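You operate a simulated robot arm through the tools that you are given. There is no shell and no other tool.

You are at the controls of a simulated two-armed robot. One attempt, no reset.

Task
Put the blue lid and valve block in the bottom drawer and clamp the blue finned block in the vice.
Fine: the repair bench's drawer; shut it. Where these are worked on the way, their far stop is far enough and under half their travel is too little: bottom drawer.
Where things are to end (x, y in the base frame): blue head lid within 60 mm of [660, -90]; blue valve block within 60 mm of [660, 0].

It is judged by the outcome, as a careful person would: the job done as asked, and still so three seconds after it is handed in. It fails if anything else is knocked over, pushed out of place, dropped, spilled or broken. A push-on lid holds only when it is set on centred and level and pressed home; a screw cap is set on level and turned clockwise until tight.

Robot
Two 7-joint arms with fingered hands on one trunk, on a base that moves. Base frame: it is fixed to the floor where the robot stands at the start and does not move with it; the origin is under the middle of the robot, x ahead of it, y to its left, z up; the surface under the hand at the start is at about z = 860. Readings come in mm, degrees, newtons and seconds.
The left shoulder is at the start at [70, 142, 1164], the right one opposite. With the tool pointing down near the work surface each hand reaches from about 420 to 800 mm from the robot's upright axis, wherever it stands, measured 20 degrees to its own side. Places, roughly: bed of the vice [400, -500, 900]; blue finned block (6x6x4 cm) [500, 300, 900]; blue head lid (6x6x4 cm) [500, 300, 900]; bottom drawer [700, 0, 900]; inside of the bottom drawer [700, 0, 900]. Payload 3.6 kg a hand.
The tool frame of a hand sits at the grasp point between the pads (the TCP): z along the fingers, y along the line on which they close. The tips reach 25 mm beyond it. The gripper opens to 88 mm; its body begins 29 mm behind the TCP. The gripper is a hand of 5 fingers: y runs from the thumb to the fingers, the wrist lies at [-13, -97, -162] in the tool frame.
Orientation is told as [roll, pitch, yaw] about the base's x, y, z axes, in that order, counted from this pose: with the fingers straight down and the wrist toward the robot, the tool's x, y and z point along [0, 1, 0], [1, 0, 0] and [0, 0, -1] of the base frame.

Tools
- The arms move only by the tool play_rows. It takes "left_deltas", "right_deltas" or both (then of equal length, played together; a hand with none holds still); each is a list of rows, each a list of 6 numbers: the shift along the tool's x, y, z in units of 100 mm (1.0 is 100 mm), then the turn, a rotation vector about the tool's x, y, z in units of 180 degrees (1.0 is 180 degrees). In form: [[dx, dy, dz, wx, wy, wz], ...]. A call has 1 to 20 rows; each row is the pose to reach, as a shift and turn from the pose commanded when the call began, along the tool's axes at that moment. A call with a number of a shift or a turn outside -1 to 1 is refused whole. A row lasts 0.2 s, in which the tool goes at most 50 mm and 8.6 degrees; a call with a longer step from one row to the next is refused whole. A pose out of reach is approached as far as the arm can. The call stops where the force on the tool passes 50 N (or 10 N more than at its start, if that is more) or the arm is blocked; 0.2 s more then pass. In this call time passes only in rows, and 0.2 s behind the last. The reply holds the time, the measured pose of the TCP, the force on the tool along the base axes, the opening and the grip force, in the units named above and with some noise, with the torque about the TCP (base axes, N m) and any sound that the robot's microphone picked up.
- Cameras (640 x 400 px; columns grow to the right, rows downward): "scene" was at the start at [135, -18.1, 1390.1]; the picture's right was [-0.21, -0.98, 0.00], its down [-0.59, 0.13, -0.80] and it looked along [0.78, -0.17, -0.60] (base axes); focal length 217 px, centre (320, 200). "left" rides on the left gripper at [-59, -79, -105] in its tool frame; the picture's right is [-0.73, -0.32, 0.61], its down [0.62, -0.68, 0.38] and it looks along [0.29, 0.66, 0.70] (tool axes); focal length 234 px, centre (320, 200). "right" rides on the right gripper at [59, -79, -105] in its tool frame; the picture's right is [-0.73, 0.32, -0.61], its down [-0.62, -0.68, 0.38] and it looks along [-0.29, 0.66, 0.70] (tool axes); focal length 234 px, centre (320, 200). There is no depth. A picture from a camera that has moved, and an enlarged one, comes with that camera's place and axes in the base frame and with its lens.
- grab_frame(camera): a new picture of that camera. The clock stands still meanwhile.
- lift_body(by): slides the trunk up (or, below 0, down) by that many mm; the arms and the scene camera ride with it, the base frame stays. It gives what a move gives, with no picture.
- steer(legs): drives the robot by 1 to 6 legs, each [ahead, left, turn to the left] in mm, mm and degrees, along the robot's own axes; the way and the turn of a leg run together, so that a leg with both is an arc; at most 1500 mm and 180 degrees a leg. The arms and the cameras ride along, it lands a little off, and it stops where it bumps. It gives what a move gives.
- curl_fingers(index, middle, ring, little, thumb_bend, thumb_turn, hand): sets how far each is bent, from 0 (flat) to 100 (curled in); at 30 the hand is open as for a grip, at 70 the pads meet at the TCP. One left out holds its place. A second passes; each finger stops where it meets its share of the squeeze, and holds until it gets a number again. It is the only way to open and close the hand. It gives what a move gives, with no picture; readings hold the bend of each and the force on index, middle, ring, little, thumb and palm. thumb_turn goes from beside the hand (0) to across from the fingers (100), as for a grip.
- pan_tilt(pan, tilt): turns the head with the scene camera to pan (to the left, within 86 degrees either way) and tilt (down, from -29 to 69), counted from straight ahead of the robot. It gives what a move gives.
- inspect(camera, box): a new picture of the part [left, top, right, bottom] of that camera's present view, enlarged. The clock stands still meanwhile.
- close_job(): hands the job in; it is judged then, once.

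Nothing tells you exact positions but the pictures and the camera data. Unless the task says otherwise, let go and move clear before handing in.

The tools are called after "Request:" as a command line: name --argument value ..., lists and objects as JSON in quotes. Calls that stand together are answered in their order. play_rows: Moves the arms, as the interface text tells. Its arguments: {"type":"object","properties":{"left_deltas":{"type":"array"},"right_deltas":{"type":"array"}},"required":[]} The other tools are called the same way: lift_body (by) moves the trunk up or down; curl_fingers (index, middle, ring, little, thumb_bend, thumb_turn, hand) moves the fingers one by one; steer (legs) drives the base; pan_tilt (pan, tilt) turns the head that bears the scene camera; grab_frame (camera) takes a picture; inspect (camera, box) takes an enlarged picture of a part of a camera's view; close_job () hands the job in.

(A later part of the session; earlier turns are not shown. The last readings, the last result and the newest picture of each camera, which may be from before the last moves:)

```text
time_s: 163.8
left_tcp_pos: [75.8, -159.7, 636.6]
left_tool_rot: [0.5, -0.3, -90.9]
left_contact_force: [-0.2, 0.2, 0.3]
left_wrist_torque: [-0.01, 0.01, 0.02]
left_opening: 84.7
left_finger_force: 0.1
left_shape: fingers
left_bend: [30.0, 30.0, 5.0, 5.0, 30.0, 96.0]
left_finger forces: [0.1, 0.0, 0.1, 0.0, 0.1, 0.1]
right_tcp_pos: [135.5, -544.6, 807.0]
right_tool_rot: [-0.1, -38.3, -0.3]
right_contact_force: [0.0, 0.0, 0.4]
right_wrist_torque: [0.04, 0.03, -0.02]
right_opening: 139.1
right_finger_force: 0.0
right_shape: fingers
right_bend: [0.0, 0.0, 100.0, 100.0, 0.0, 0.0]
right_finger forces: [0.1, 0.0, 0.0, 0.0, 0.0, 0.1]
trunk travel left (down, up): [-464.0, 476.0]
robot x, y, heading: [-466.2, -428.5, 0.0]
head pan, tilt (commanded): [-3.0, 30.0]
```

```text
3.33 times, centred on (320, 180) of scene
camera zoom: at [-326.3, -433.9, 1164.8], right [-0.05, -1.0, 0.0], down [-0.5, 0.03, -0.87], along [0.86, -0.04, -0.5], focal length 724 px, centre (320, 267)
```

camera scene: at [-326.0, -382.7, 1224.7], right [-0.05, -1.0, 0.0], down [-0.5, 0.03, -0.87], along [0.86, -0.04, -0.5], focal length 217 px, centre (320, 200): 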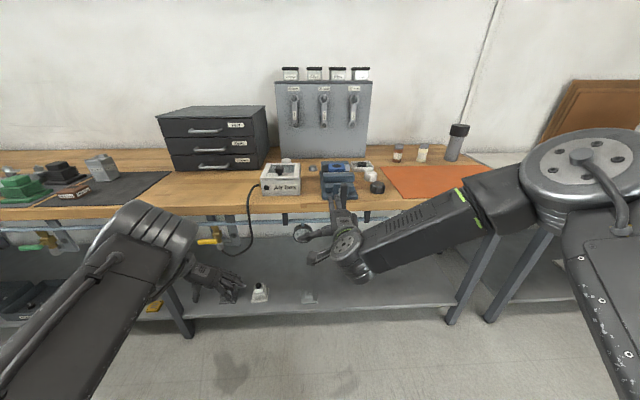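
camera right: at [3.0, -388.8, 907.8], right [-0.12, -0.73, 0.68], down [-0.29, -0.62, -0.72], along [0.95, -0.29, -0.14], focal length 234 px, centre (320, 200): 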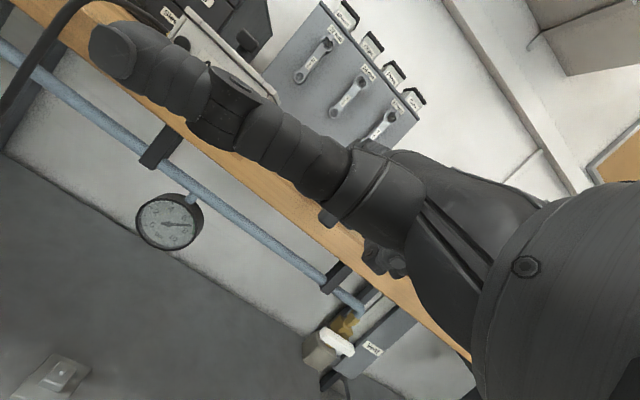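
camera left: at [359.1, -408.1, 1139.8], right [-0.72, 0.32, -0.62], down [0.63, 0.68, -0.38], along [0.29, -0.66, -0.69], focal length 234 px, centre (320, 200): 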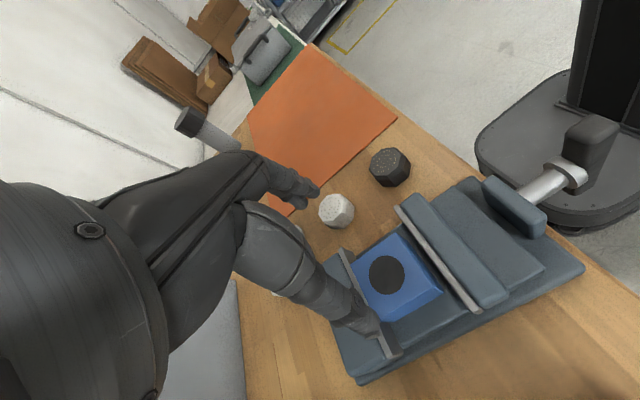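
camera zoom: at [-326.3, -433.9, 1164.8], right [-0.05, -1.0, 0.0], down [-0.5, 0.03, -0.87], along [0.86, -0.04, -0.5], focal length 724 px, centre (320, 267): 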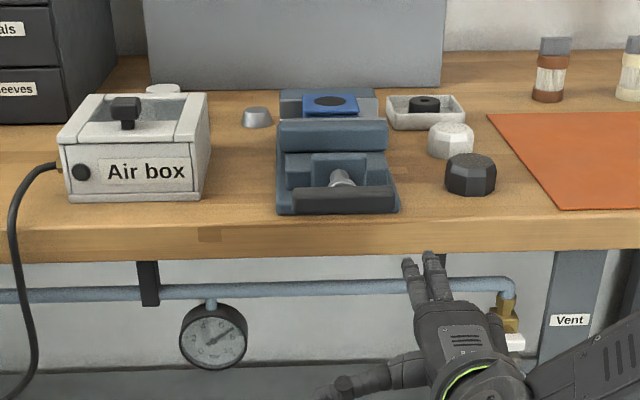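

The bar holds its horizontal position. Its axis is at about (y −484, z 898), half-length about 45 mm. I'll bring the fingers over its right half and advance again.

Request:
play_rows --right_deltas '[[0.1, 0.13, -0.16, 0, 0, 0], [0.2, 0.26, -0.32, 0, 0, 0], [0.32, 0.39, -0.49, 0, 0, 0]]'

Request:
inspect --camera "scene" --box '[280, 130, 370, 220]'

```text
time_s: 164.6
left_tcp_pos: [76.8, -159.1, 636.9]
left_tool_rot: [0.5, -0.3, -90.9]
left_contact_force: [0.7, -0.1, -0.1]
left_wrist_torque: [-0.05, 0.0, 0.0]
left_opening: 84.7
left_finger_force: 0.0
left_shape: fingers
left_bend: [30.0, 30.0, 5.0, 5.0, 30.0, 96.0]
left_finger forces: [0.1, 0.0, 0.0, 0.1, 0.0, 0.0]
right_tcp_pos: [137.3, -512.6, 870.3]
right_tool_rot: [-0.2, -38.1, -0.1]
right_contact_force: [0.4, 0.1, -0.6]
right_wrist_torque: [0.01, -0.02, 0.01]
right_opening: 139.1
right_finger_force: 0.1
right_shape: fingers
right_bend: [0.0, 0.0, 100.0, 100.0, 0.0, 0.0]
right_finger forces: [0.0, 0.0, 0.0, 0.0, 0.0, 0.0]
trunk travel left (down, up): [-464.0, 476.0]
robot x, y, heading: [-466.9, -430.4, 0.1]
head pan, tilt (commanded): [-3.0, 30.0]
```

```text
4.44 times, centred on (325, 175) of scene
camera zoom: at [-326.2, -433.6, 1164.8], right [-0.05, -1.0, 0.0], down [-0.5, 0.03, -0.87], along [0.86, -0.04, -0.5], focal length 965 px, centre (298, 311)
```

zoom: 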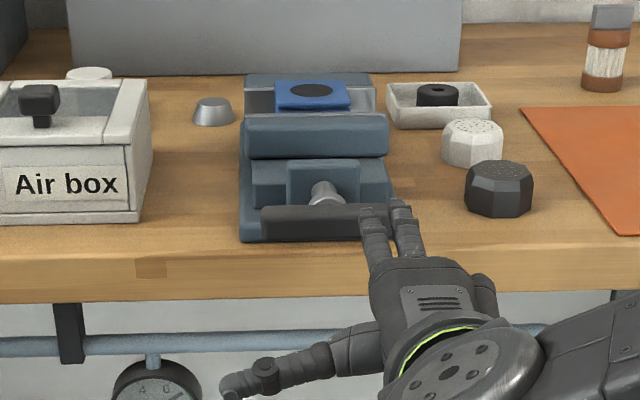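

Request:
play_rows --right_deltas '[[0, 0.141, 0.112, 0, 0, 0], [0, 0.282, 0.224, 0, 0, 0], [0, 0.423, 0.336, 0, 0, 0]]'

Request:
play_rows --right_deltas '[[-0.01, -0.04, 0.05, 0, 0, 0], [-0.01, -0.077, 0.096, 0, 0, 0], [-0.053, -0.114, 0.143, 0, 0, 0], [-0.084, -0.159, 0.2, 0, 0, 0], [-0.097, -0.212, 0.266, 0, 0, 0], [-0.087, -0.269, 0.338, 0, 0, 0], [-0.051, -0.326, 0.41, 0, 0, 0], [0.015, -0.376, 0.472, 0, 0, 0]]'

Request:
inspect --camera "scene" --box '[280, 130, 370, 220]'

```text
time_s: 165.4
left_tcp_pos: [75.6, -160.0, 637.5]
left_tool_rot: [0.5, -0.3, -90.8]
left_contact_force: [-0.1, 0.6, -0.4]
left_wrist_torque: [0.01, -0.01, 0.03]
left_opening: 84.4
left_finger_force: 0.1
left_shape: fingers
left_bend: [30.0, 30.0, 5.0, 5.0, 30.0, 96.0]
left_finger forces: [0.0, 0.0, 0.1, 0.0, 0.0, 0.1]
right_tcp_pos: [192.2, -512.4, 869.8]
right_tool_rot: [-0.1, -38.1, -0.2]
right_contact_force: [-0.9, 0.7, 0.6]
right_wrist_torque: [0.02, -0.01, 0.01]
right_opening: 138.7
right_finger_force: 0.1
right_shape: fingers
right_bend: [0.0, 0.0, 100.0, 100.0, 0.0, 0.0]
right_finger forces: [0.0, 0.0, 0.1, 0.1, 0.0, 0.1]
trunk travel left (down, up): [-464.0, 476.0]
robot x, y, heading: [-466.7, -432.7, 0.3]
head pan, tilt (commanded): [-3.0, 30.0]
```

```text
time_s: 167.2
left_tcp_pos: [75.1, -160.5, 638.9]
left_tool_rot: [0.7, -0.2, -90.9]
left_contact_force: [-0.5, -0.3, 1.0]
left_wrist_torque: [-0.02, 0.0, 0.0]
left_opening: 85.1
left_finger_force: 0.1
left_shape: fingers
left_bend: [30.0, 30.0, 5.0, 5.0, 30.0, 96.0]
left_finger forces: [0.0, 0.1, 0.0, 0.0, 0.1, 0.0]
right_tcp_pos: [188.4, -513.1, 811.1]
right_tool_rot: [0.0, -38.4, -0.5]
right_contact_force: [2.1, -9.1, 22.3]
right_wrist_torque: [0.7, -0.86, -0.47]
right_opening: 146.1
right_finger_force: 9.9
right_shape: fingers
right_bend: [0.0, 0.0, 100.0, 100.0, 0.0, 0.0]
right_finger forces: [15.1, 5.4, 0.1, 0.1, 0.0, 0.1]
trunk travel left (down, up): [-464.0, 476.0]
robot x, y, heading: [-467.4, -428.8, 0.0]
head pan, tilt (commanded): [-3.0, 30.0]
```

```text
4.44 times, centred on (325, 175) of scene
camera zoom: at [-329.2, -435.3, 1165.4], right [-0.05, -1.0, 0.0], down [-0.5, 0.03, -0.87], along [0.87, -0.04, -0.5], focal length 965 px, centre (298, 311)
```

zoom: 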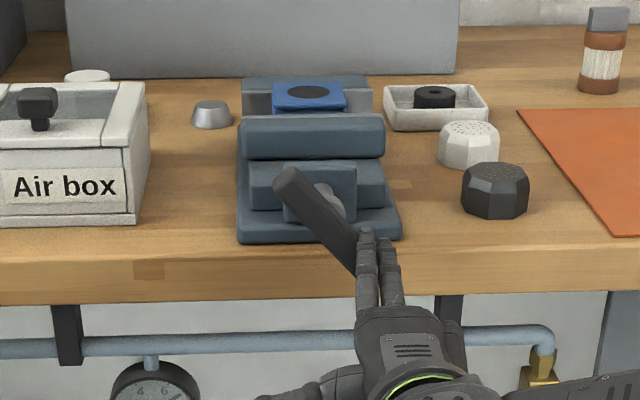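

Resistance rose to about 22 N with the bar near 135°, so the jaws may already be on the block. I'll look closely.

Request:
inspect --camera "scene" --box '[305, 140, 350, 185]'

Request:
inspect --camera "right" --box '[0, 0, 640, 400]'

```text
8.89 times, centred on (328, 162) of scene
camera zoom: at [-329.2, -435.3, 1165.4], right [-0.05, -1.0, 0.0], down [-0.5, 0.03, -0.87], along [0.87, -0.04, -0.5], focal length 1930 px, centre (253, 533)
```

zoom: 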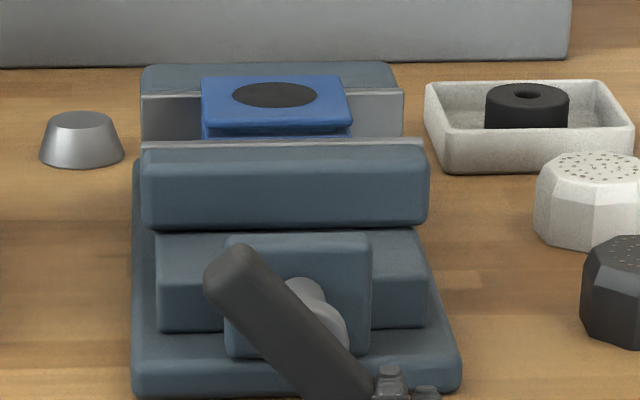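

```text
1.00 times, centred on (320, 200) of right (not enlarged: the box is as wide or as high as the picture)
camera zoom: at [62.7, -453.5, 844.4], right [-0.13, -0.72, 0.68], down [-0.3, -0.62, -0.72], along [0.94, -0.3, -0.14], focal length 234 px, centre (320, 200)
```

zoom: 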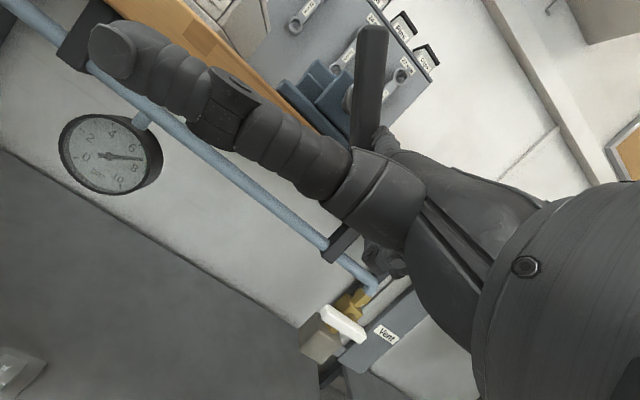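

The moving jaw face has just reached the block (x≈389), but the block still has a few millimetres to the fixed jaw. Finger bending limits my downward push, so I'll switch to the bar's upper-left end and push it sideways to the right, where the fingers are stiff.

Request:
play_rows --right_deltas '[[0, 0.06, -0.08, 0, 0, 0], [0, -0.1, -0.18, 0, 0, 0], [0, -0.25, -0.3, 0, 0, 0], [0, -0.4, -0.42, 0, 0, 0]]'

Request:
inspect --camera "scene" --box '[280, 130, 370, 220]'

```text
time_s: 168.2
left_tcp_pos: [76.2, -160.2, 636.2]
left_tool_rot: [0.4, -0.3, -90.9]
left_contact_force: [0.3, 0.1, 0.4]
left_wrist_torque: [0.0, -0.02, 0.03]
left_opening: 84.8
left_finger_force: 0.1
left_shape: fingers
left_bend: [30.0, 30.0, 5.0, 5.0, 30.0, 96.0]
left_finger forces: [0.0, 0.1, 0.1, 0.0, 0.1, 0.1]
right_tcp_pos: [132.3, -511.0, 817.5]
right_tool_rot: [-0.1, -38.0, -0.1]
right_contact_force: [-0.1, 1.0, -0.2]
right_wrist_torque: [0.0, -0.01, 0.02]
right_opening: 139.3
right_finger_force: 0.0
right_shape: fingers
right_bend: [0.0, 0.0, 100.0, 100.0, 0.0, 0.0]
right_finger forces: [0.1, 0.1, 0.0, 0.0, 0.0, 0.0]
trunk travel left (down, up): [-464.0, 476.0]
robot x, y, heading: [-466.0, -427.4, 0.1]
head pan, tilt (commanded): [-3.0, 30.0]
```

```text
4.44 times, centred on (325, 175) of scene
camera zoom: at [-326.3, -433.7, 1164.7], right [-0.05, -1.0, 0.0], down [-0.5, 0.03, -0.87], along [0.86, -0.04, -0.5], focal length 965 px, centre (298, 311)
```

zoom: 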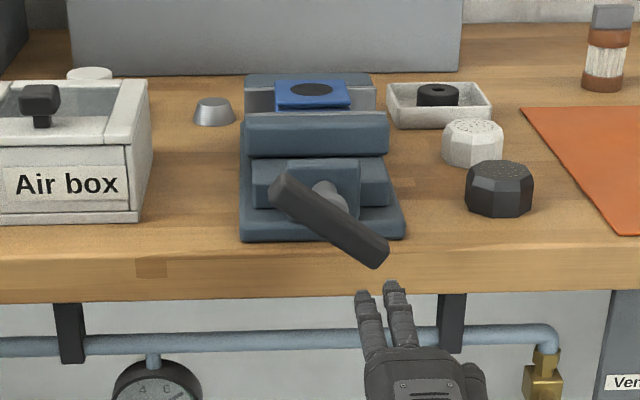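

Request:
play_rows --right_deltas '[[0.35, 0.05, -0.065, 0, 0, 0], [0.7, 0.103, -0.129, 0, 0, 0]]'

Request:
inspect --camera "scene" --box '[280, 130, 370, 220]'

```text
time_s: 168.8
left_tcp_pos: [76.2, -159.6, 636.3]
left_tool_rot: [0.5, -0.3, -90.9]
left_contact_force: [-0.2, 1.7, -0.4]
left_wrist_torque: [0.03, -0.01, 0.01]
left_opening: 84.7
left_finger_force: 0.1
left_shape: fingers
left_bend: [30.0, 30.0, 5.0, 5.0, 30.0, 96.0]
left_finger forces: [0.0, 0.1, 0.0, 0.0, 0.1, 0.0]
right_tcp_pos: [132.3, -439.1, 833.4]
right_tool_rot: [-0.2, -38.1, -0.1]
right_contact_force: [0.5, 0.1, 0.1]
right_wrist_torque: [-0.02, -0.02, -0.05]
right_opening: 139.1
right_finger_force: 0.0
right_shape: fingers
right_bend: [0.0, 0.0, 100.0, 100.0, 0.0, 0.0]
right_finger forces: [0.0, 0.1, 0.0, 0.0, 0.0, 0.1]
trunk travel left (down, up): [-464.0, 476.0]
robot x, y, heading: [-466.7, -425.4, 0.2]
head pan, tilt (commanded): [-3.0, 30.0]
```

```text
4.44 times, centred on (325, 175) of scene
camera zoom: at [-325.8, -433.1, 1164.8], right [-0.05, -1.0, 0.0], down [-0.5, 0.03, -0.87], along [0.86, -0.04, -0.5], focal length 965 px, centre (298, 311)
```

zoom: 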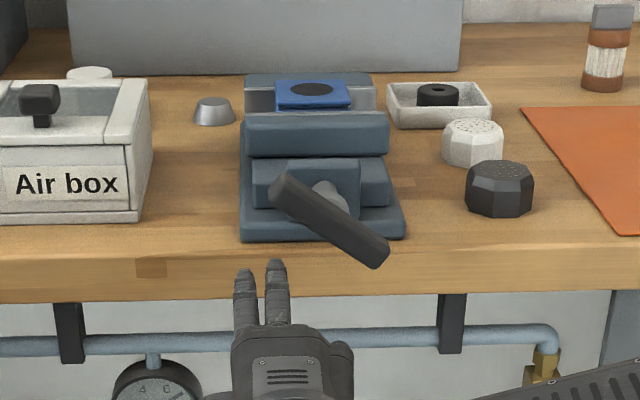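

Request:
play_rows --right_deltas '[[0, 0.15, 0.12, 0, 0, 0], [0, 0.3, 0.24, 0, 0, 0], [0, 0.446, 0.355, 0, 0, 0]]'

Request:
inspect --camera "scene" --box '[280, 130, 370, 220]'

```text
time_s: 169.6
left_tcp_pos: [77.6, -160.2, 637.0]
left_tool_rot: [0.6, -0.3, -91.0]
left_contact_force: [0.2, -0.5, -0.8]
left_wrist_torque: [-0.01, -0.01, 0.02]
left_opening: 84.5
left_finger_force: 0.1
left_shape: fingers
left_bend: [30.0, 30.0, 5.0, 5.0, 30.0, 96.0]
left_finger forces: [0.0, 0.0, 0.1, 0.1, 0.0, 0.1]
right_tcp_pos: [191.5, -440.4, 831.9]
right_tool_rot: [-0.2, -38.1, -0.1]
right_contact_force: [-0.6, 0.3, 0.8]
right_wrist_torque: [-0.01, 0.02, 0.01]
right_opening: 139.4
right_finger_force: 0.0
right_shape: fingers
right_bend: [0.0, 0.0, 100.0, 100.0, 0.0, 0.0]
right_finger forces: [0.0, 0.0, 0.0, 0.0, 0.0, 0.0]
trunk travel left (down, up): [-464.0, 476.0]
robot x, y, heading: [-465.8, -430.9, 0.2]
head pan, tilt (commanded): [-3.0, 30.0]
```

```text
4.44 times, centred on (325, 175) of scene
camera zoom: at [-325.6, -433.7, 1164.7], right [-0.05, -1.0, 0.0], down [-0.5, 0.03, -0.87], along [0.86, -0.04, -0.5], focal length 965 px, centre (298, 311)
```

zoom: 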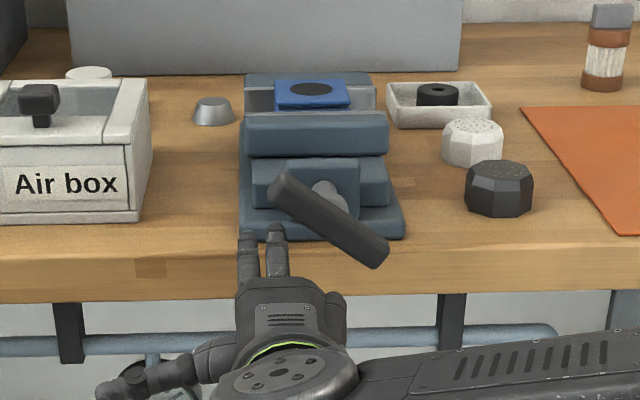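

Request:
play_rows --right_deltas '[[-0.035, 0.028, -0.036, 0, 0, 0], [-0.07, 0.057, -0.071, 0, 0, 0], [-0.07, 0.107, -0.134, 0, 0, 0], [-0.091, 0.163, -0.204, 0, 0, 0], [-0.142, 0.215, -0.27, 0, 0, 0]]'

Request:
inspect --camera "scene" --box '[280, 130, 370, 220]'

```text
time_s: 170.8
left_tcp_pos: [77.3, -157.0, 635.0]
left_tool_rot: [0.4, -0.4, -90.7]
left_contact_force: [-0.3, 0.4, -0.5]
left_wrist_torque: [0.0, 0.0, 0.04]
left_opening: 84.9
left_finger_force: 0.1
left_shape: fingers
left_bend: [30.0, 30.0, 5.0, 5.0, 30.0, 96.0]
left_finger forces: [0.0, 0.0, 0.1, 0.1, 0.1, 0.0]
right_tcp_pos: [193.3, -452.4, 865.2]
right_tool_rot: [-0.4, -37.8, 0.2]
right_contact_force: [-6.1, 10.2, -20.9]
right_wrist_torque: [-0.44, 0.56, 0.47]
right_opening: 137.2
right_finger_force: 10.6
right_shape: fingers
right_bend: [2.0, 3.0, 100.0, 100.0, 0.0, 0.0]
right_finger forces: [4.1, 17.9, 0.1, 0.1, 0.1, 0.1]
trunk travel left (down, up): [-464.0, 476.0]
robot x, y, heading: [-464.9, -430.9, 0.0]
head pan, tilt (commanded): [-3.0, 30.0]
```

```text
4.44 times, centred on (325, 175) of scene
camera zoom: at [-323.9, -431.3, 1164.3], right [-0.05, -1.0, 0.0], down [-0.5, 0.02, -0.86], along [0.86, -0.04, -0.5], focal length 965 px, centre (298, 311)
```

zoom: 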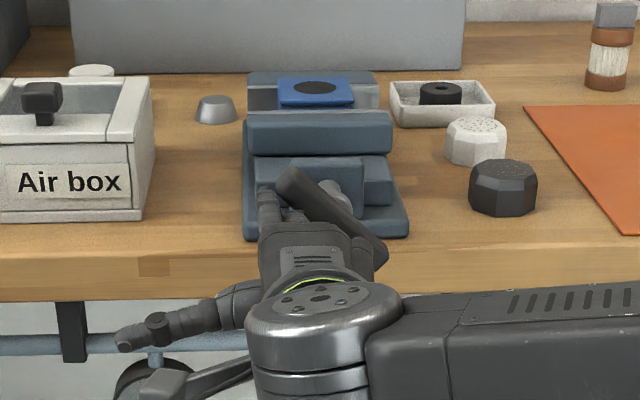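

The bar moved only a few degrees against about 23 N. I need a better view of the jaws, so I'll retract the hand and raise the trunk to look from above.

Request:
play_rows --right_deltas '[[0.04, -0.03, 0.04, 0, 0, 0], [0.06, -0.2, -0.07, 0, 0, 0], [0.06, -0.35, -0.2, 0, 0, 0], [0.06, -0.5, -0.33, 0, 0, 0]]'

Request:
lift_body --by 400

Request:
pan_tilt --pan -3 --tilt 40

Request:
grab_frame --camera "scene"

```text
time_s: 171.8
left_tcp_pos: [77.0, -160.1, 636.1]
left_tool_rot: [0.6, -0.3, -90.8]
left_contact_force: [0.4, 0.3, -0.6]
left_wrist_torque: [-0.01, 0.0, -0.03]
left_opening: 84.9
left_finger_force: 0.1
left_shape: fingers
left_bend: [30.0, 30.0, 5.0, 5.0, 30.0, 96.0]
left_finger forces: [0.0, 0.0, 0.0, 0.0, 0.1, 0.1]
right_tcp_pos: [132.2, -450.7, 863.4]
right_tool_rot: [0.0, -38.2, -0.3]
right_contact_force: [-0.5, -0.8, 0.9]
right_wrist_torque: [0.03, 0.0, -0.01]
right_opening: 138.8
right_finger_force: 0.0
right_shape: fingers
right_bend: [0.0, 0.0, 100.0, 100.0, 0.0, 0.0]
right_finger forces: [0.0, 0.0, 0.0, 0.0, 0.0, 0.1]
trunk travel left (down, up): [-464.0, 476.0]
robot x, y, heading: [-466.9, -430.9, -0.0]
head pan, tilt (commanded): [-3.0, 30.0]
```

```text
time_s: 175.6
left_tcp_pos: [76.7, -159.8, 1036.4]
left_tool_rot: [0.6, -0.2, -91.0]
left_contact_force: [-0.2, 0.3, -0.3]
left_wrist_torque: [0.01, -0.05, -0.04]
left_opening: 84.7
left_finger_force: 0.1
left_shape: fingers
left_bend: [30.0, 30.0, 5.0, 5.0, 30.0, 96.0]
left_finger forces: [0.0, 0.0, 0.1, 0.1, 0.0, 0.0]
right_tcp_pos: [132.5, -449.6, 1262.7]
right_tool_rot: [-0.2, -38.2, -0.3]
right_contact_force: [0.5, -0.1, 0.3]
right_wrist_torque: [-0.01, -0.02, -0.02]
right_opening: 139.0
right_finger_force: 0.0
right_shape: fingers
right_bend: [0.0, 0.0, 100.0, 100.0, 0.0, 0.0]
right_finger forces: [0.1, 0.0, 0.1, 0.1, 0.1, 0.0]
trunk travel left (down, up): [-864.0, 76.0]
robot x, y, heading: [-466.8, -426.2, 0.1]
head pan, tilt (commanded): [-3.0, 30.0]
```

```text
time_s: 176.3
left_tcp_pos: [77.4, -158.4, 1036.8]
left_tool_rot: [0.6, -0.4, -90.8]
left_contact_force: [0.4, 0.0, 0.6]
left_wrist_torque: [-0.01, 0.02, 0.02]
left_opening: 84.6
left_finger_force: 0.1
left_shape: fingers
left_bend: [30.0, 30.0, 5.0, 5.0, 30.0, 96.0]
left_finger forces: [0.0, 0.0, 0.1, 0.1, 0.1, 0.0]
right_tcp_pos: [132.7, -450.1, 1263.6]
right_tool_rot: [-0.1, -38.2, -0.3]
right_contact_force: [0.3, -0.6, -0.4]
right_wrist_torque: [0.01, -0.01, 0.0]
right_opening: 138.8
right_finger_force: 0.1
right_shape: fingers
right_bend: [0.0, 0.0, 100.0, 100.0, 0.0, 0.0]
right_finger forces: [0.0, 0.0, 0.0, 0.1, 0.0, 0.0]
trunk travel left (down, up): [-864.0, 76.0]
robot x, y, heading: [-467.1, -431.0, 0.3]
head pan, tilt (commanded): [-3.0, 40.0]
```

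```text
taken
camera scene: at [-331.2, -433.5, 1549.5], right [-0.05, -1.0, 0.0], down [-0.64, 0.03, -0.77], along [0.77, -0.04, -0.64], focal length 217 px, centre (320, 200)
```

scene: 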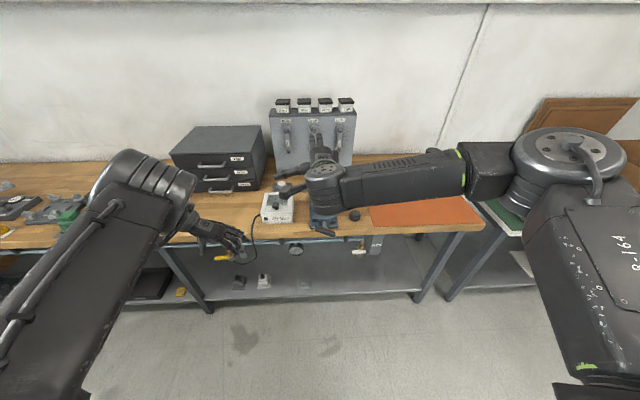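

Request:
steer --legs '[[0, -200, 0]]'

Request:
pan_tilt --pan 10 --tilt 40

Request:
grab_frame --camera "scene"

```text
time_s: 177.9
left_tcp_pos: [75.8, -359.5, 1035.8]
left_tool_rot: [0.4, -0.5, -90.9]
left_contact_force: [0.2, 0.3, -0.6]
left_wrist_torque: [0.01, -0.01, 0.03]
left_opening: 84.6
left_finger_force: 0.1
left_shape: fingers
left_bend: [30.0, 30.0, 5.0, 5.0, 30.0, 96.0]
left_finger forces: [0.0, 0.0, 0.0, 0.0, 0.0, 0.0]
right_tcp_pos: [132.2, -650.3, 1263.5]
right_tool_rot: [-0.3, -38.2, -0.2]
right_contact_force: [0.0, 0.7, 0.7]
right_wrist_torque: [0.0, 0.0, -0.02]
right_opening: 138.8
right_finger_force: 0.1
right_shape: fingers
right_bend: [0.0, 0.0, 100.0, 100.0, 0.0, 0.0]
right_finger forces: [0.0, 0.1, 0.0, 0.0, 0.0, 0.0]
trunk travel left (down, up): [-864.0, 76.0]
robot x, y, heading: [-468.7, -633.3, 0.0]
head pan, tilt (commanded): [-3.0, 40.0]
```

```text
time_s: 178.7
left_tcp_pos: [77.4, -362.5, 1036.3]
left_tool_rot: [0.5, -0.3, -91.0]
left_contact_force: [-0.1, -0.1, 0.2]
left_wrist_torque: [0.03, 0.03, 0.02]
left_opening: 84.8
left_finger_force: 0.1
left_shape: fingers
left_bend: [30.0, 30.0, 5.0, 5.0, 30.0, 96.0]
left_finger forces: [0.0, 0.0, 0.0, 0.1, 0.1, 0.0]
right_tcp_pos: [131.1, -654.0, 1262.5]
right_tool_rot: [-0.1, -38.1, -0.2]
right_contact_force: [0.3, -0.2, 0.0]
right_wrist_torque: [0.02, -0.01, -0.05]
right_opening: 139.1
right_finger_force: 0.1
right_shape: fingers
right_bend: [0.0, 0.0, 100.0, 100.0, 0.0, 0.0]
right_finger forces: [0.0, 0.1, 0.1, 0.1, 0.0, 0.0]
trunk travel left (down, up): [-864.0, 76.0]
robot x, y, heading: [-467.1, -635.0, -0.1]
head pan, tilt (commanded): [10.0, 40.0]
```

```text
taken
camera scene: at [-332.5, -616.8, 1549.4], right [0.17, -0.99, 0.0], down [-0.63, -0.11, -0.77], along [0.75, 0.13, -0.64], focal length 217 px, centre (320, 200)
```

scene: 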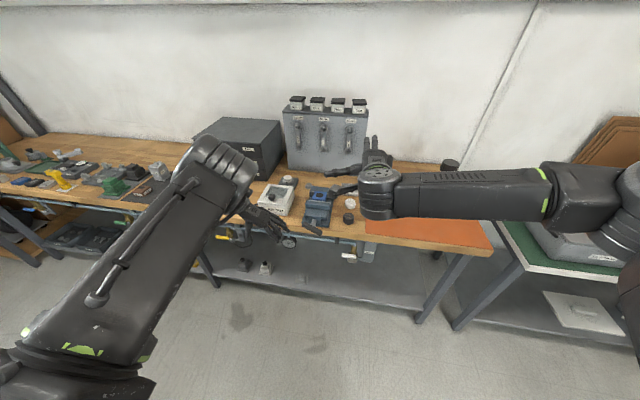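

Request:
inspect --camera "scene" --box '[295, 178, 345, 238]'

Request:
inspect --camera "left" --box '[0, 0, 640, 400]'

```text
6.67 times, centred on (320, 208) of scene
camera zoom: at [-332.5, -616.8, 1549.4], right [0.17, -0.99, 0.0], down [-0.63, -0.11, -0.77], along [0.75, 0.13, -0.64], focal length 1447 px, centre (320, 147)
```

zoom: 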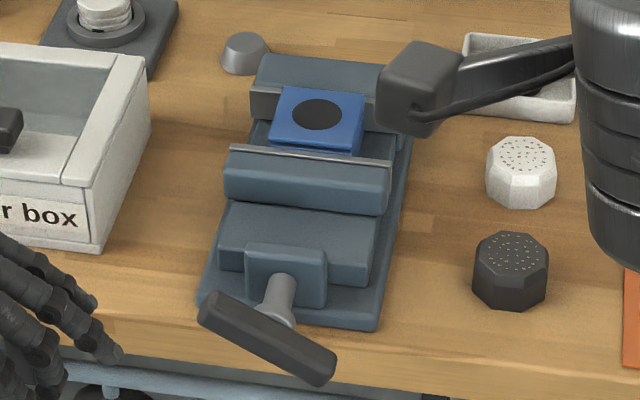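

```text
1.00 times, centred on (320, 200) of left (not enlarged: the box is as wide or as high as the picture)
camera zoom: at [18.8, -281.5, 1140.0], right [-0.72, 0.33, -0.61], down [0.64, 0.67, -0.38], along [0.28, -0.67, -0.69], focal length 234 px, centre (320, 200)
```

zoom: 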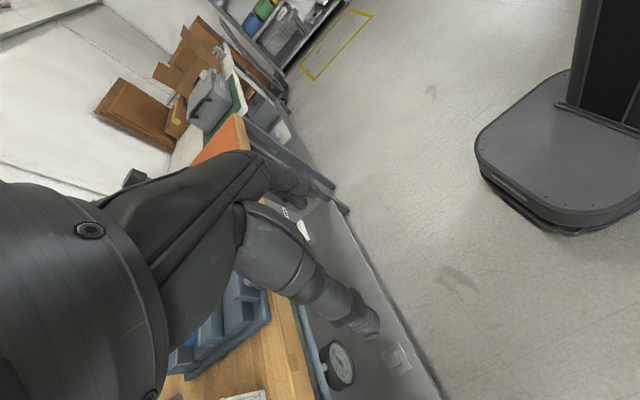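

Request:
inspect --camera "scene" --box '[308, 185, 338, 208]'

Request:
inspect --camera "scene" --box '[300, 205, 340, 240]'

```text
16.00 times, centred on (323, 196) of scene
camera zoom: at [-332.5, -616.8, 1549.4], right [0.17, -0.99, 0.0], down [-0.63, -0.11, -0.77], along [0.75, 0.13, -0.64], focal length 3473 px, centre (272, 256)
```

zoom: 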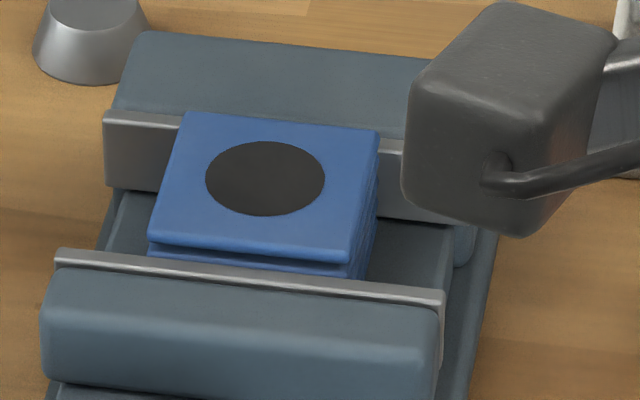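

```text
11.43 times, centred on (320, 222) of scene
camera zoom: at [-332.5, -616.8, 1549.4], right [0.17, -0.99, 0.0], down [-0.63, -0.11, -0.77], along [0.75, 0.13, -0.64], focal length 2481 px, centre (320, -57)
```

zoom: 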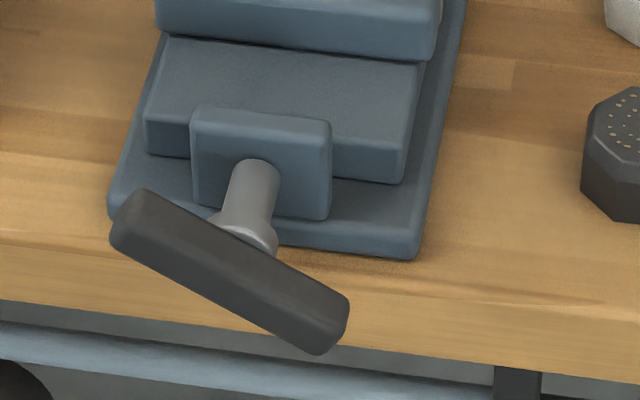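

The block has moved to x≈397–454, close to the fixed plate at 456, but I'm not sure it's tight. I'll drive forward to look straight down with the left hand camera.

Request:
steer --legs '[[325, 0, 0], [0, -40, 0]]'

Request:
grab_frame --camera "left"

Request:
inspect --camera "left" --box '[330, 170, 530, 330]'

```text
time_s: 181.3
left_tcp_pos: [405.8, -386.7, 1035.1]
left_tool_rot: [0.5, -0.7, -90.2]
left_contact_force: [-0.4, 0.2, -0.5]
left_wrist_torque: [-0.03, 0.01, 0.04]
left_opening: 84.7
left_finger_force: 0.3
left_shape: fingers
left_bend: [30.0, 30.0, 5.0, 5.0, 30.0, 96.0]
left_finger forces: [0.0, 0.1, 0.0, 0.1, 0.1, 0.0]
right_tcp_pos: [463.1, -674.8, 1264.0]
right_tool_rot: [-0.6, -38.2, 0.8]
right_contact_force: [-0.5, 0.7, 0.3]
right_wrist_torque: [-0.03, 0.05, -0.02]
right_opening: 138.8
right_finger_force: 0.1
right_shape: fingers
right_bend: [0.0, 0.0, 100.0, 100.0, 0.0, 0.0]
right_finger forces: [0.1, 0.0, 0.0, 0.0, 0.1, 0.1]
trunk travel left (down, up): [-864.0, 76.0]
robot x, y, heading: [-132.3, -667.2, 0.6]
head pan, tilt (commanded): [10.0, 40.0]
```

```text
taken
camera left: at [345.1, -306.1, 1137.7], right [-0.72, 0.32, -0.62], down [0.63, 0.67, -0.39], along [0.29, -0.67, -0.69], focal length 234 px, centre (320, 200)
```

left: 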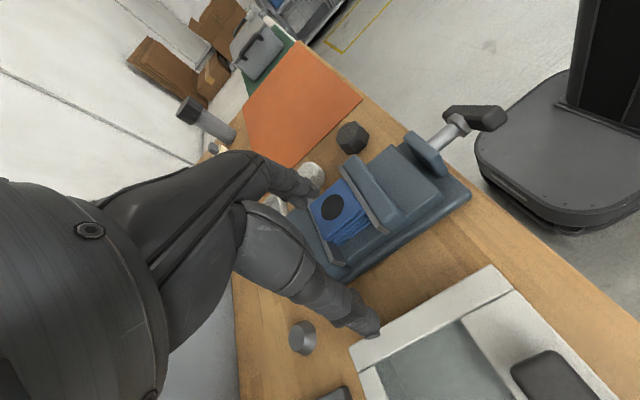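

```text
2.50 times, centred on (430, 250) of left
camera zoom: at [345.1, -306.1, 1137.7], right [-0.72, 0.32, -0.62], down [0.63, 0.67, -0.39], along [0.29, -0.67, -0.69], focal length 585 px, centre (45, 75)
```

zoom: 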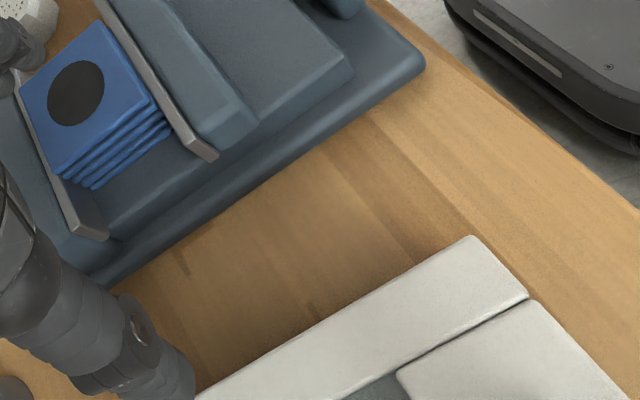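

Request:
inspect --camera "left" --box '[300, 150, 410, 275]'

```text
3.20 times, centred on (355, 212) of left
camera zoom: at [345.1, -306.1, 1137.7], right [-0.72, 0.32, -0.62], down [0.63, 0.67, -0.39], along [0.29, -0.67, -0.69], focal length 749 px, centre (208, 160)
```

zoom: 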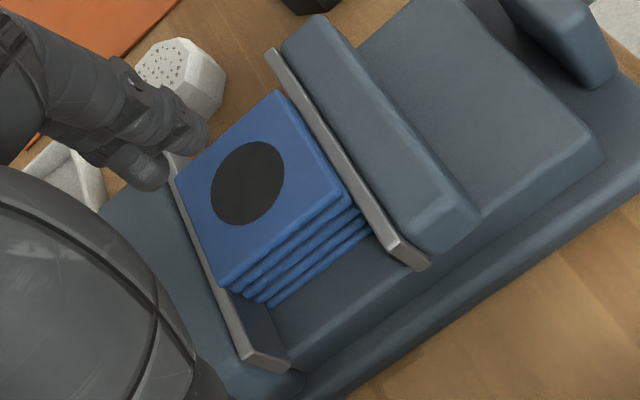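

From this view the block looks snug between both plates. I'll check the handle angle again to see whether it's drifting.

Request:
pan_tilt --pan 30 --tilt 55

Request:
grab_frame --camera "scene"

```text
time_s: 182.2
left_tcp_pos: [405.7, -394.7, 1037.1]
left_tool_rot: [0.5, -0.2, -90.3]
left_contact_force: [-0.7, -0.1, -0.1]
left_wrist_torque: [0.01, 0.04, -0.01]
left_opening: 84.7
left_finger_force: 0.1
left_shape: fingers
left_bend: [30.0, 30.0, 5.0, 5.0, 30.0, 96.0]
left_finger forces: [0.0, 0.0, 0.1, 0.0, 0.0, 0.0]
right_tcp_pos: [463.6, -683.8, 1263.9]
right_tool_rot: [0.0, -38.2, 0.4]
right_contact_force: [0.3, -0.1, 0.4]
right_wrist_torque: [0.05, 0.0, 0.0]
right_opening: 139.2
right_finger_force: 0.0
right_shape: fingers
right_bend: [0.0, 0.0, 100.0, 100.0, 0.0, 0.0]
right_finger forces: [0.0, 0.0, 0.0, 0.0, 0.0, 0.1]
trunk travel left (down, up): [-864.0, 76.0]
robot x, y, heading: [-136.0, -668.0, 0.6]
head pan, tilt (commanded): [30.0, 55.0]
```

```text
taken
camera scene: at [-22.3, -633.6, 1528.8], right [0.51, -0.86, 0.0], down [-0.71, -0.42, -0.57], along [0.49, 0.29, -0.82], focal length 217 px, centre (320, 200)
```

scene: 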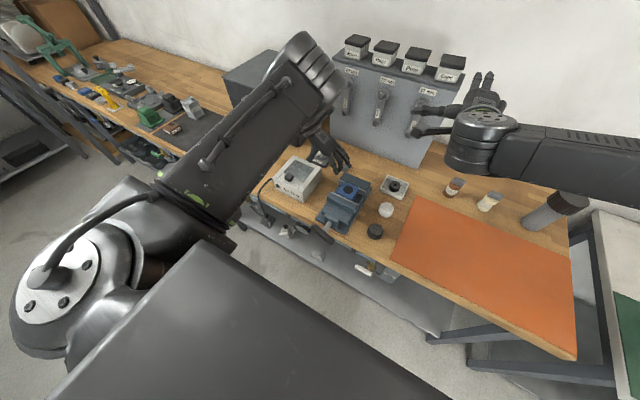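

Request:
inspect --camera "scene" --box '[310, 165, 385, 245]'

```text
5.00 times, centred on (348, 205) of scene
camera zoom: at [-22.3, -633.6, 1528.8], right [0.51, -0.86, 0.0], down [-0.71, -0.42, -0.57], along [0.49, 0.29, -0.82], focal length 1085 px, centre (182, 175)
```

zoom: 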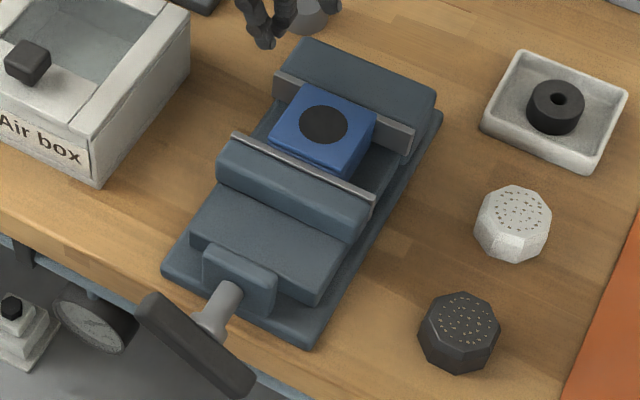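

The handle rests at about 117°, with the block touching both plates. My earlier release was quick and it sprang back a little. I'll go back, push firmly on the right end again, and this time ease off slowly so the clamping preload stays.

Request:
steer --legs '[[-331, 0, 0], [0, 238, 0]]'

Request:
pan_tilt --pan -3 --tilt 30

Request:
lift_body --by -400

Request:
inspect --camera "scene" --box '[270, 120, 390, 240]'

```text
time_s: 185.7
left_tcp_pos: [67.9, -161.9, 1038.1]
left_tool_rot: [0.5, -0.3, -90.6]
left_contact_force: [-0.1, 0.5, 0.3]
left_wrist_torque: [0.0, 0.01, 0.02]
left_opening: 84.4
left_finger_force: 0.1
left_shape: fingers
left_bend: [30.0, 30.0, 5.0, 5.0, 30.0, 96.0]
left_finger forces: [0.0, 0.1, 0.1, 0.1, 0.0, 0.0]
right_tcp_pos: [124.7, -454.1, 1264.3]
right_tool_rot: [-0.1, -38.2, 0.0]
right_contact_force: [0.5, 0.2, 0.5]
right_wrist_torque: [0.02, -0.03, 0.0]
right_opening: 139.0
right_finger_force: 0.1
right_shape: fingers
right_bend: [0.0, 0.0, 100.0, 100.0, 0.0, 0.0]
right_finger forces: [0.0, 0.0, 0.0, 0.1, 0.0, 0.0]
trunk travel left (down, up): [-864.0, 76.0]
robot x, y, heading: [-471.3, -432.7, 0.3]
head pan, tilt (commanded): [30.0, 55.0]
```

```text
time_s: 186.7
left_tcp_pos: [69.1, -160.5, 1037.1]
left_tool_rot: [0.5, -0.2, -90.6]
left_contact_force: [0.1, -0.2, 0.1]
left_wrist_torque: [0.0, -0.03, -0.01]
left_opening: 84.7
left_finger_force: 0.0
left_shape: fingers
left_bend: [30.0, 30.0, 5.0, 5.0, 30.0, 96.0]
left_finger forces: [0.0, 0.1, 0.0, 0.0, 0.0, 0.0]
right_tcp_pos: [125.1, -450.8, 1262.5]
right_tool_rot: [-0.1, -38.3, 0.1]
right_contact_force: [0.0, -0.3, -0.3]
right_wrist_torque: [0.01, 0.01, 0.02]
right_opening: 138.9
right_finger_force: 0.0
right_shape: fingers
right_bend: [0.0, 0.0, 100.0, 100.0, 0.0, 0.0]
right_finger forces: [0.0, 0.0, 0.0, 0.0, 0.0, 0.1]
trunk travel left (down, up): [-864.0, 76.0]
robot x, y, heading: [-476.9, -434.0, 0.3]
head pan, tilt (commanded): [-3.0, 30.0]
```

```text
time_s: 190.6
left_tcp_pos: [67.1, -160.4, 636.9]
left_tool_rot: [0.6, -0.3, -90.6]
left_contact_force: [-0.1, -0.8, -0.4]
left_wrist_torque: [0.03, 0.02, -0.01]
left_opening: 84.9
left_finger_force: 0.1
left_shape: fingers
left_bend: [30.0, 30.0, 5.0, 5.0, 30.0, 96.0]
left_finger forces: [0.0, 0.1, 0.1, 0.0, 0.0, 0.0]
right_tcp_pos: [125.6, -452.4, 863.7]
right_tool_rot: [0.0, -38.2, 0.1]
right_contact_force: [-0.2, 0.0, -0.2]
right_wrist_torque: [-0.05, 0.02, -0.03]
right_opening: 139.2
right_finger_force: 0.2
right_shape: fingers
right_bend: [0.0, 0.0, 100.0, 100.0, 0.0, 0.0]
right_finger forces: [0.0, 0.0, 0.1, 0.0, 0.0, 0.0]
trunk travel left (down, up): [-464.0, 476.0]
robot x, y, heading: [-473.8, -433.2, 0.4]
head pan, tilt (commanded): [-3.0, 30.0]
```

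```text
3.33 times, centred on (330, 180) of scene
camera zoom: at [-333.1, -437.4, 1164.8], right [-0.05, -1.0, 0.0], down [-0.5, 0.02, -0.87], along [0.86, -0.04, -0.5], focal length 724 px, centre (287, 267)
```

zoom: 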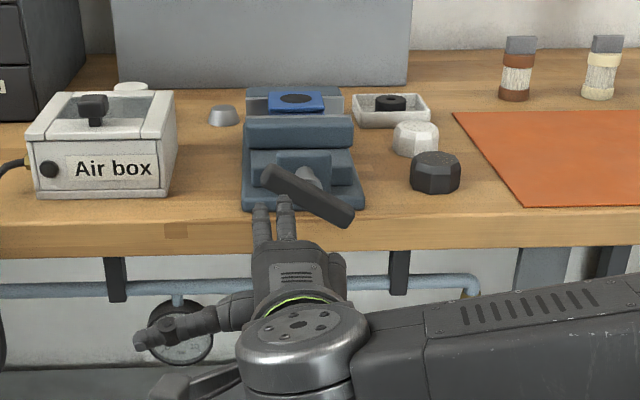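

Request:
play_rows --right_deltas '[[-0.36, 0, 0, 0, 0, 0], [-0.72, -0.02, 0.025, 0, 0, 0]]'

Request:
play_rows --right_deltas '[[0, 0.16, 0.13, 0, 0, 0], [0, 0.32, 0.26, 0, 0, 0], [0, 0.493, 0.392, 0, 0, 0]]'

Request:
inspect --camera "scene" --box '[285, 130, 375, 220]'

```text
time_s: 191.2
left_tcp_pos: [68.1, -161.4, 636.5]
left_tool_rot: [0.5, -0.3, -90.6]
left_contact_force: [-0.2, 0.4, 0.1]
left_wrist_torque: [0.0, 0.0, -0.05]
left_opening: 84.5
left_finger_force: 0.1
left_shape: fingers
left_bend: [30.0, 30.0, 5.0, 5.0, 30.0, 96.0]
left_finger forces: [0.0, 0.0, 0.0, 0.0, 0.1, 0.0]
right_tcp_pos: [125.4, -525.9, 860.0]
right_tool_rot: [-0.1, -38.2, 0.2]
right_contact_force: [-0.6, -0.4, -0.2]
right_wrist_torque: [0.0, 0.02, -0.01]
right_opening: 139.2
right_finger_force: 0.0
right_shape: fingers
right_bend: [0.0, 0.0, 100.0, 100.0, 0.0, 0.0]
right_finger forces: [0.0, 0.0, 0.0, 0.0, 0.0, 0.0]
trunk travel left (down, up): [-464.0, 476.0]
robot x, y, heading: [-474.6, -435.0, 0.1]
head pan, tilt (commanded): [-3.0, 30.0]
```

```text
time_s: 191.9
left_tcp_pos: [67.1, -159.9, 636.6]
left_tool_rot: [0.5, -0.3, -90.7]
left_contact_force: [-0.3, 0.2, 0.8]
left_wrist_torque: [0.01, 0.0, -0.01]
left_opening: 84.7
left_finger_force: 0.0
left_shape: fingers
left_bend: [30.0, 30.0, 5.0, 5.0, 30.0, 96.0]
left_finger forces: [0.0, 0.0, 0.1, 0.0, 0.0, 0.0]
right_tcp_pos: [189.4, -522.9, 859.7]
right_tool_rot: [0.0, -38.2, 0.1]
right_contact_force: [0.0, 0.0, 0.4]
right_wrist_torque: [-0.03, 0.03, -0.04]
right_opening: 139.1
right_finger_force: 0.1
right_shape: fingers
right_bend: [0.0, 0.0, 100.0, 100.0, 0.0, 0.0]
right_finger forces: [0.1, 0.0, 0.1, 0.0, 0.0, 0.0]
trunk travel left (down, up): [-464.0, 476.0]
robot x, y, heading: [-473.7, -431.9, 0.3]
head pan, tilt (commanded): [-3.0, 30.0]
```

```text
4.44 times, centred on (330, 175) of scene
camera zoom: at [-332.6, -437.4, 1164.7], right [-0.05, -1.0, 0.0], down [-0.5, 0.02, -0.87], along [0.86, -0.04, -0.5], focal length 965 px, centre (276, 311)
```

zoom: 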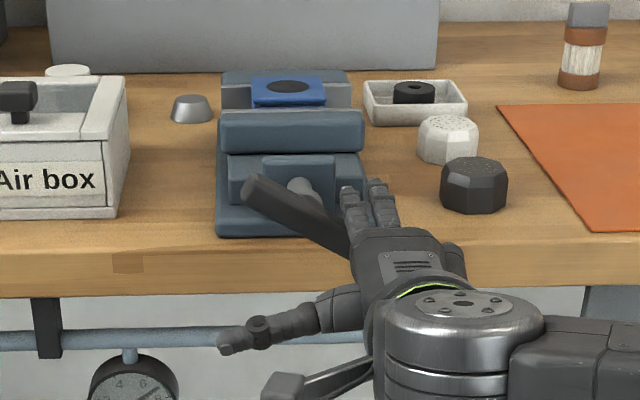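

I'm in place beside the right end. I'll push down-left in small steps.

Request:
play_rows --right_deltas '[[0.012, -0.028, 0.035, 0, 0, 0], [0.025, -0.056, 0.07, 0, 0, 0], [0.037, -0.084, 0.106, 0, 0, 0], [0.05, -0.112, 0.141, 0, 0, 0], [0.062, -0.14, 0.176, 0, 0, 0], [0.075, -0.168, 0.211, 0, 0, 0]]'

Request:
inspect --camera "scene" --box '[285, 130, 375, 220]'

```text
time_s: 193.3
left_tcp_pos: [68.3, -160.6, 638.1]
left_tool_rot: [0.6, -0.3, -90.6]
left_contact_force: [0.1, 0.0, -0.4]
left_wrist_torque: [-0.01, -0.01, -0.01]
left_opening: 84.5
left_finger_force: 0.0
left_shape: fingers
left_bend: [30.0, 30.0, 5.0, 5.0, 30.0, 96.0]
left_finger forces: [0.0, 0.0, 0.0, 0.0, 0.0, 0.0]
right_tcp_pos: [186.4, -517.9, 834.6]
right_tool_rot: [0.0, -38.4, 0.0]
right_contact_force: [2.1, -4.1, 9.7]
right_wrist_torque: [0.29, -0.42, -0.22]
right_opening: 143.0
right_finger_force: 5.5
right_shape: fingers
right_bend: [0.0, 0.0, 100.0, 100.0, 0.0, 0.0]
right_finger forces: [9.0, 1.9, 0.0, 0.0, 0.1, 0.1]
trunk travel left (down, up): [-464.0, 476.0]
robot x, y, heading: [-472.4, -429.7, 0.4]
head pan, tilt (commanded): [-3.0, 30.0]
```

```text
4.44 times, centred on (330, 175) of scene
camera zoom: at [-334.4, -438.0, 1165.1], right [-0.05, -1.0, 0.0], down [-0.5, 0.02, -0.87], along [0.87, -0.04, -0.5], focal length 965 px, centre (276, 311)
```

zoom: 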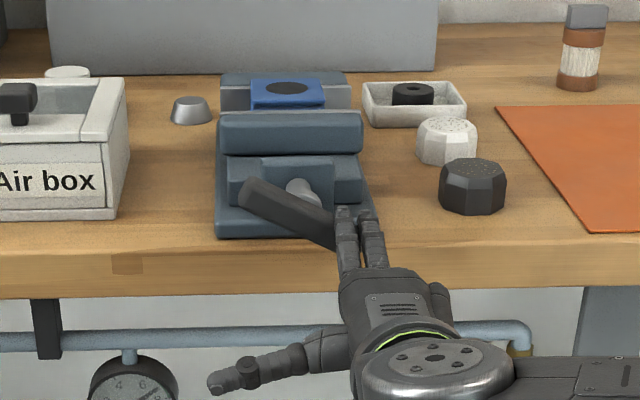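

Request:
play_rows --right_deltas '[[0.006, -0.02, 0.025, 0, 0, 0], [0.012, -0.04, 0.05, 0, 0, 0], [0.02, -0.06, 0.075, 0, 0, 0], [0.03, -0.08, 0.1, 0, 0, 0], [0.04, -0.1, 0.125, 0, 0, 0], [0.05, -0.12, 0.15, 0, 0, 0]]'

Request:
inspect --camera "scene" --box '[285, 130, 375, 220]'

```text
time_s: 194.8
left_tcp_pos: [68.0, -161.2, 639.1]
left_tool_rot: [0.6, -0.2, -90.6]
left_contact_force: [0.2, -0.1, 0.3]
left_wrist_torque: [0.01, 0.01, 0.03]
left_opening: 84.8
left_finger_force: 0.0
left_shape: fingers
left_bend: [30.0, 30.0, 5.0, 5.0, 30.0, 96.0]
left_finger forces: [0.0, 0.0, 0.0, 0.0, 0.0, 0.1]
right_tcp_pos: [186.0, -512.4, 816.1]
right_tool_rot: [0.0, -38.5, 0.0]
right_contact_force: [5.4, -9.7, 22.4]
right_wrist_torque: [0.71, -0.75, -0.49]
right_opening: 146.3
right_finger_force: 10.3
right_shape: fingers
right_bend: [0.0, 0.0, 100.0, 100.0, 0.0, 0.0]
right_finger forces: [15.1, 5.4, 0.1, 0.0, 0.0, 0.1]
trunk travel left (down, up): [-464.0, 476.0]
robot x, y, heading: [-475.4, -434.4, 0.4]
head pan, tilt (commanded): [-3.0, 30.0]
```

```text
4.44 times, centred on (330, 175) of scene
camera zoom: at [-335.8, -438.8, 1165.2], right [-0.05, -1.0, 0.0], down [-0.5, 0.02, -0.87], along [0.87, -0.04, -0.5], focal length 965 px, centre (276, 311)
```

zoom: 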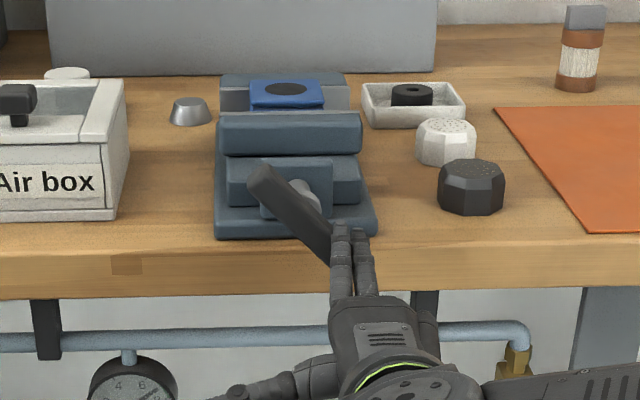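

Request:
play_rows --right_deltas '[[0.012, -0.02, 0.025, 0, 0, 0], [0.025, -0.04, 0.05, 0, 0, 0], [0.037, -0.06, 0.075, 0, 0, 0], [0.05, -0.08, 0.1, 0, 0, 0]]'

Request:
inspect --camera "scene" --box '[285, 130, 375, 220]'

```text
time_s: 195.8
left_tcp_pos: [67.2, -162.1, 638.4]
left_tool_rot: [0.7, -0.2, -90.6]
left_contact_force: [0.3, -0.1, -0.6]
left_wrist_torque: [-0.01, 0.01, 0.0]
left_opening: 85.0
left_finger_force: 0.0
left_shape: fingers
left_bend: [30.0, 30.0, 5.0, 5.0, 30.0, 96.0]
left_finger forces: [0.0, 0.0, 0.0, 0.1, 0.1, 0.1]
right_tcp_pos: [184.2, -509.6, 805.2]
right_tool_rot: [0.2, -38.4, -0.1]
right_contact_force: [7.8, -14.7, 30.4]
right_wrist_torque: [1.09, -0.97, -0.74]
right_opening: 147.8
right_finger_force: 14.1
right_shape: fingers
right_bend: [0.0, 0.0, 100.0, 100.0, 0.0, 0.0]
right_finger forces: [16.4, 11.3, 0.1, 0.0, 0.0, 0.0]
trunk travel left (down, up): [-464.0, 476.0]
robot x, y, heading: [-476.5, -434.9, 0.5]
head pan, tilt (commanded): [-3.0, 30.0]
```

```text
4.44 times, centred on (330, 175) of scene
camera zoom: at [-336.9, -439.7, 1165.4], right [-0.05, -1.0, 0.0], down [-0.5, 0.03, -0.87], along [0.87, -0.04, -0.5], focal length 965 px, centre (276, 311)
```

zoom: 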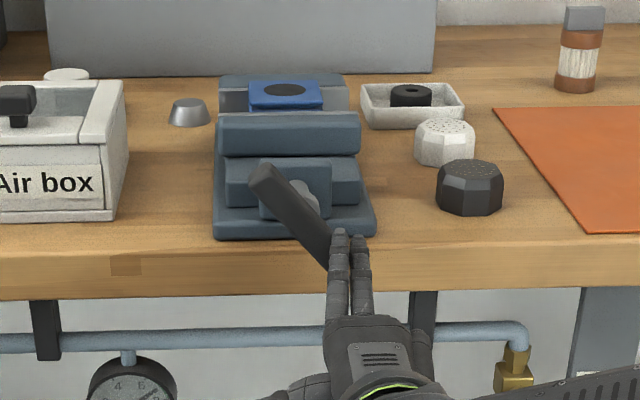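

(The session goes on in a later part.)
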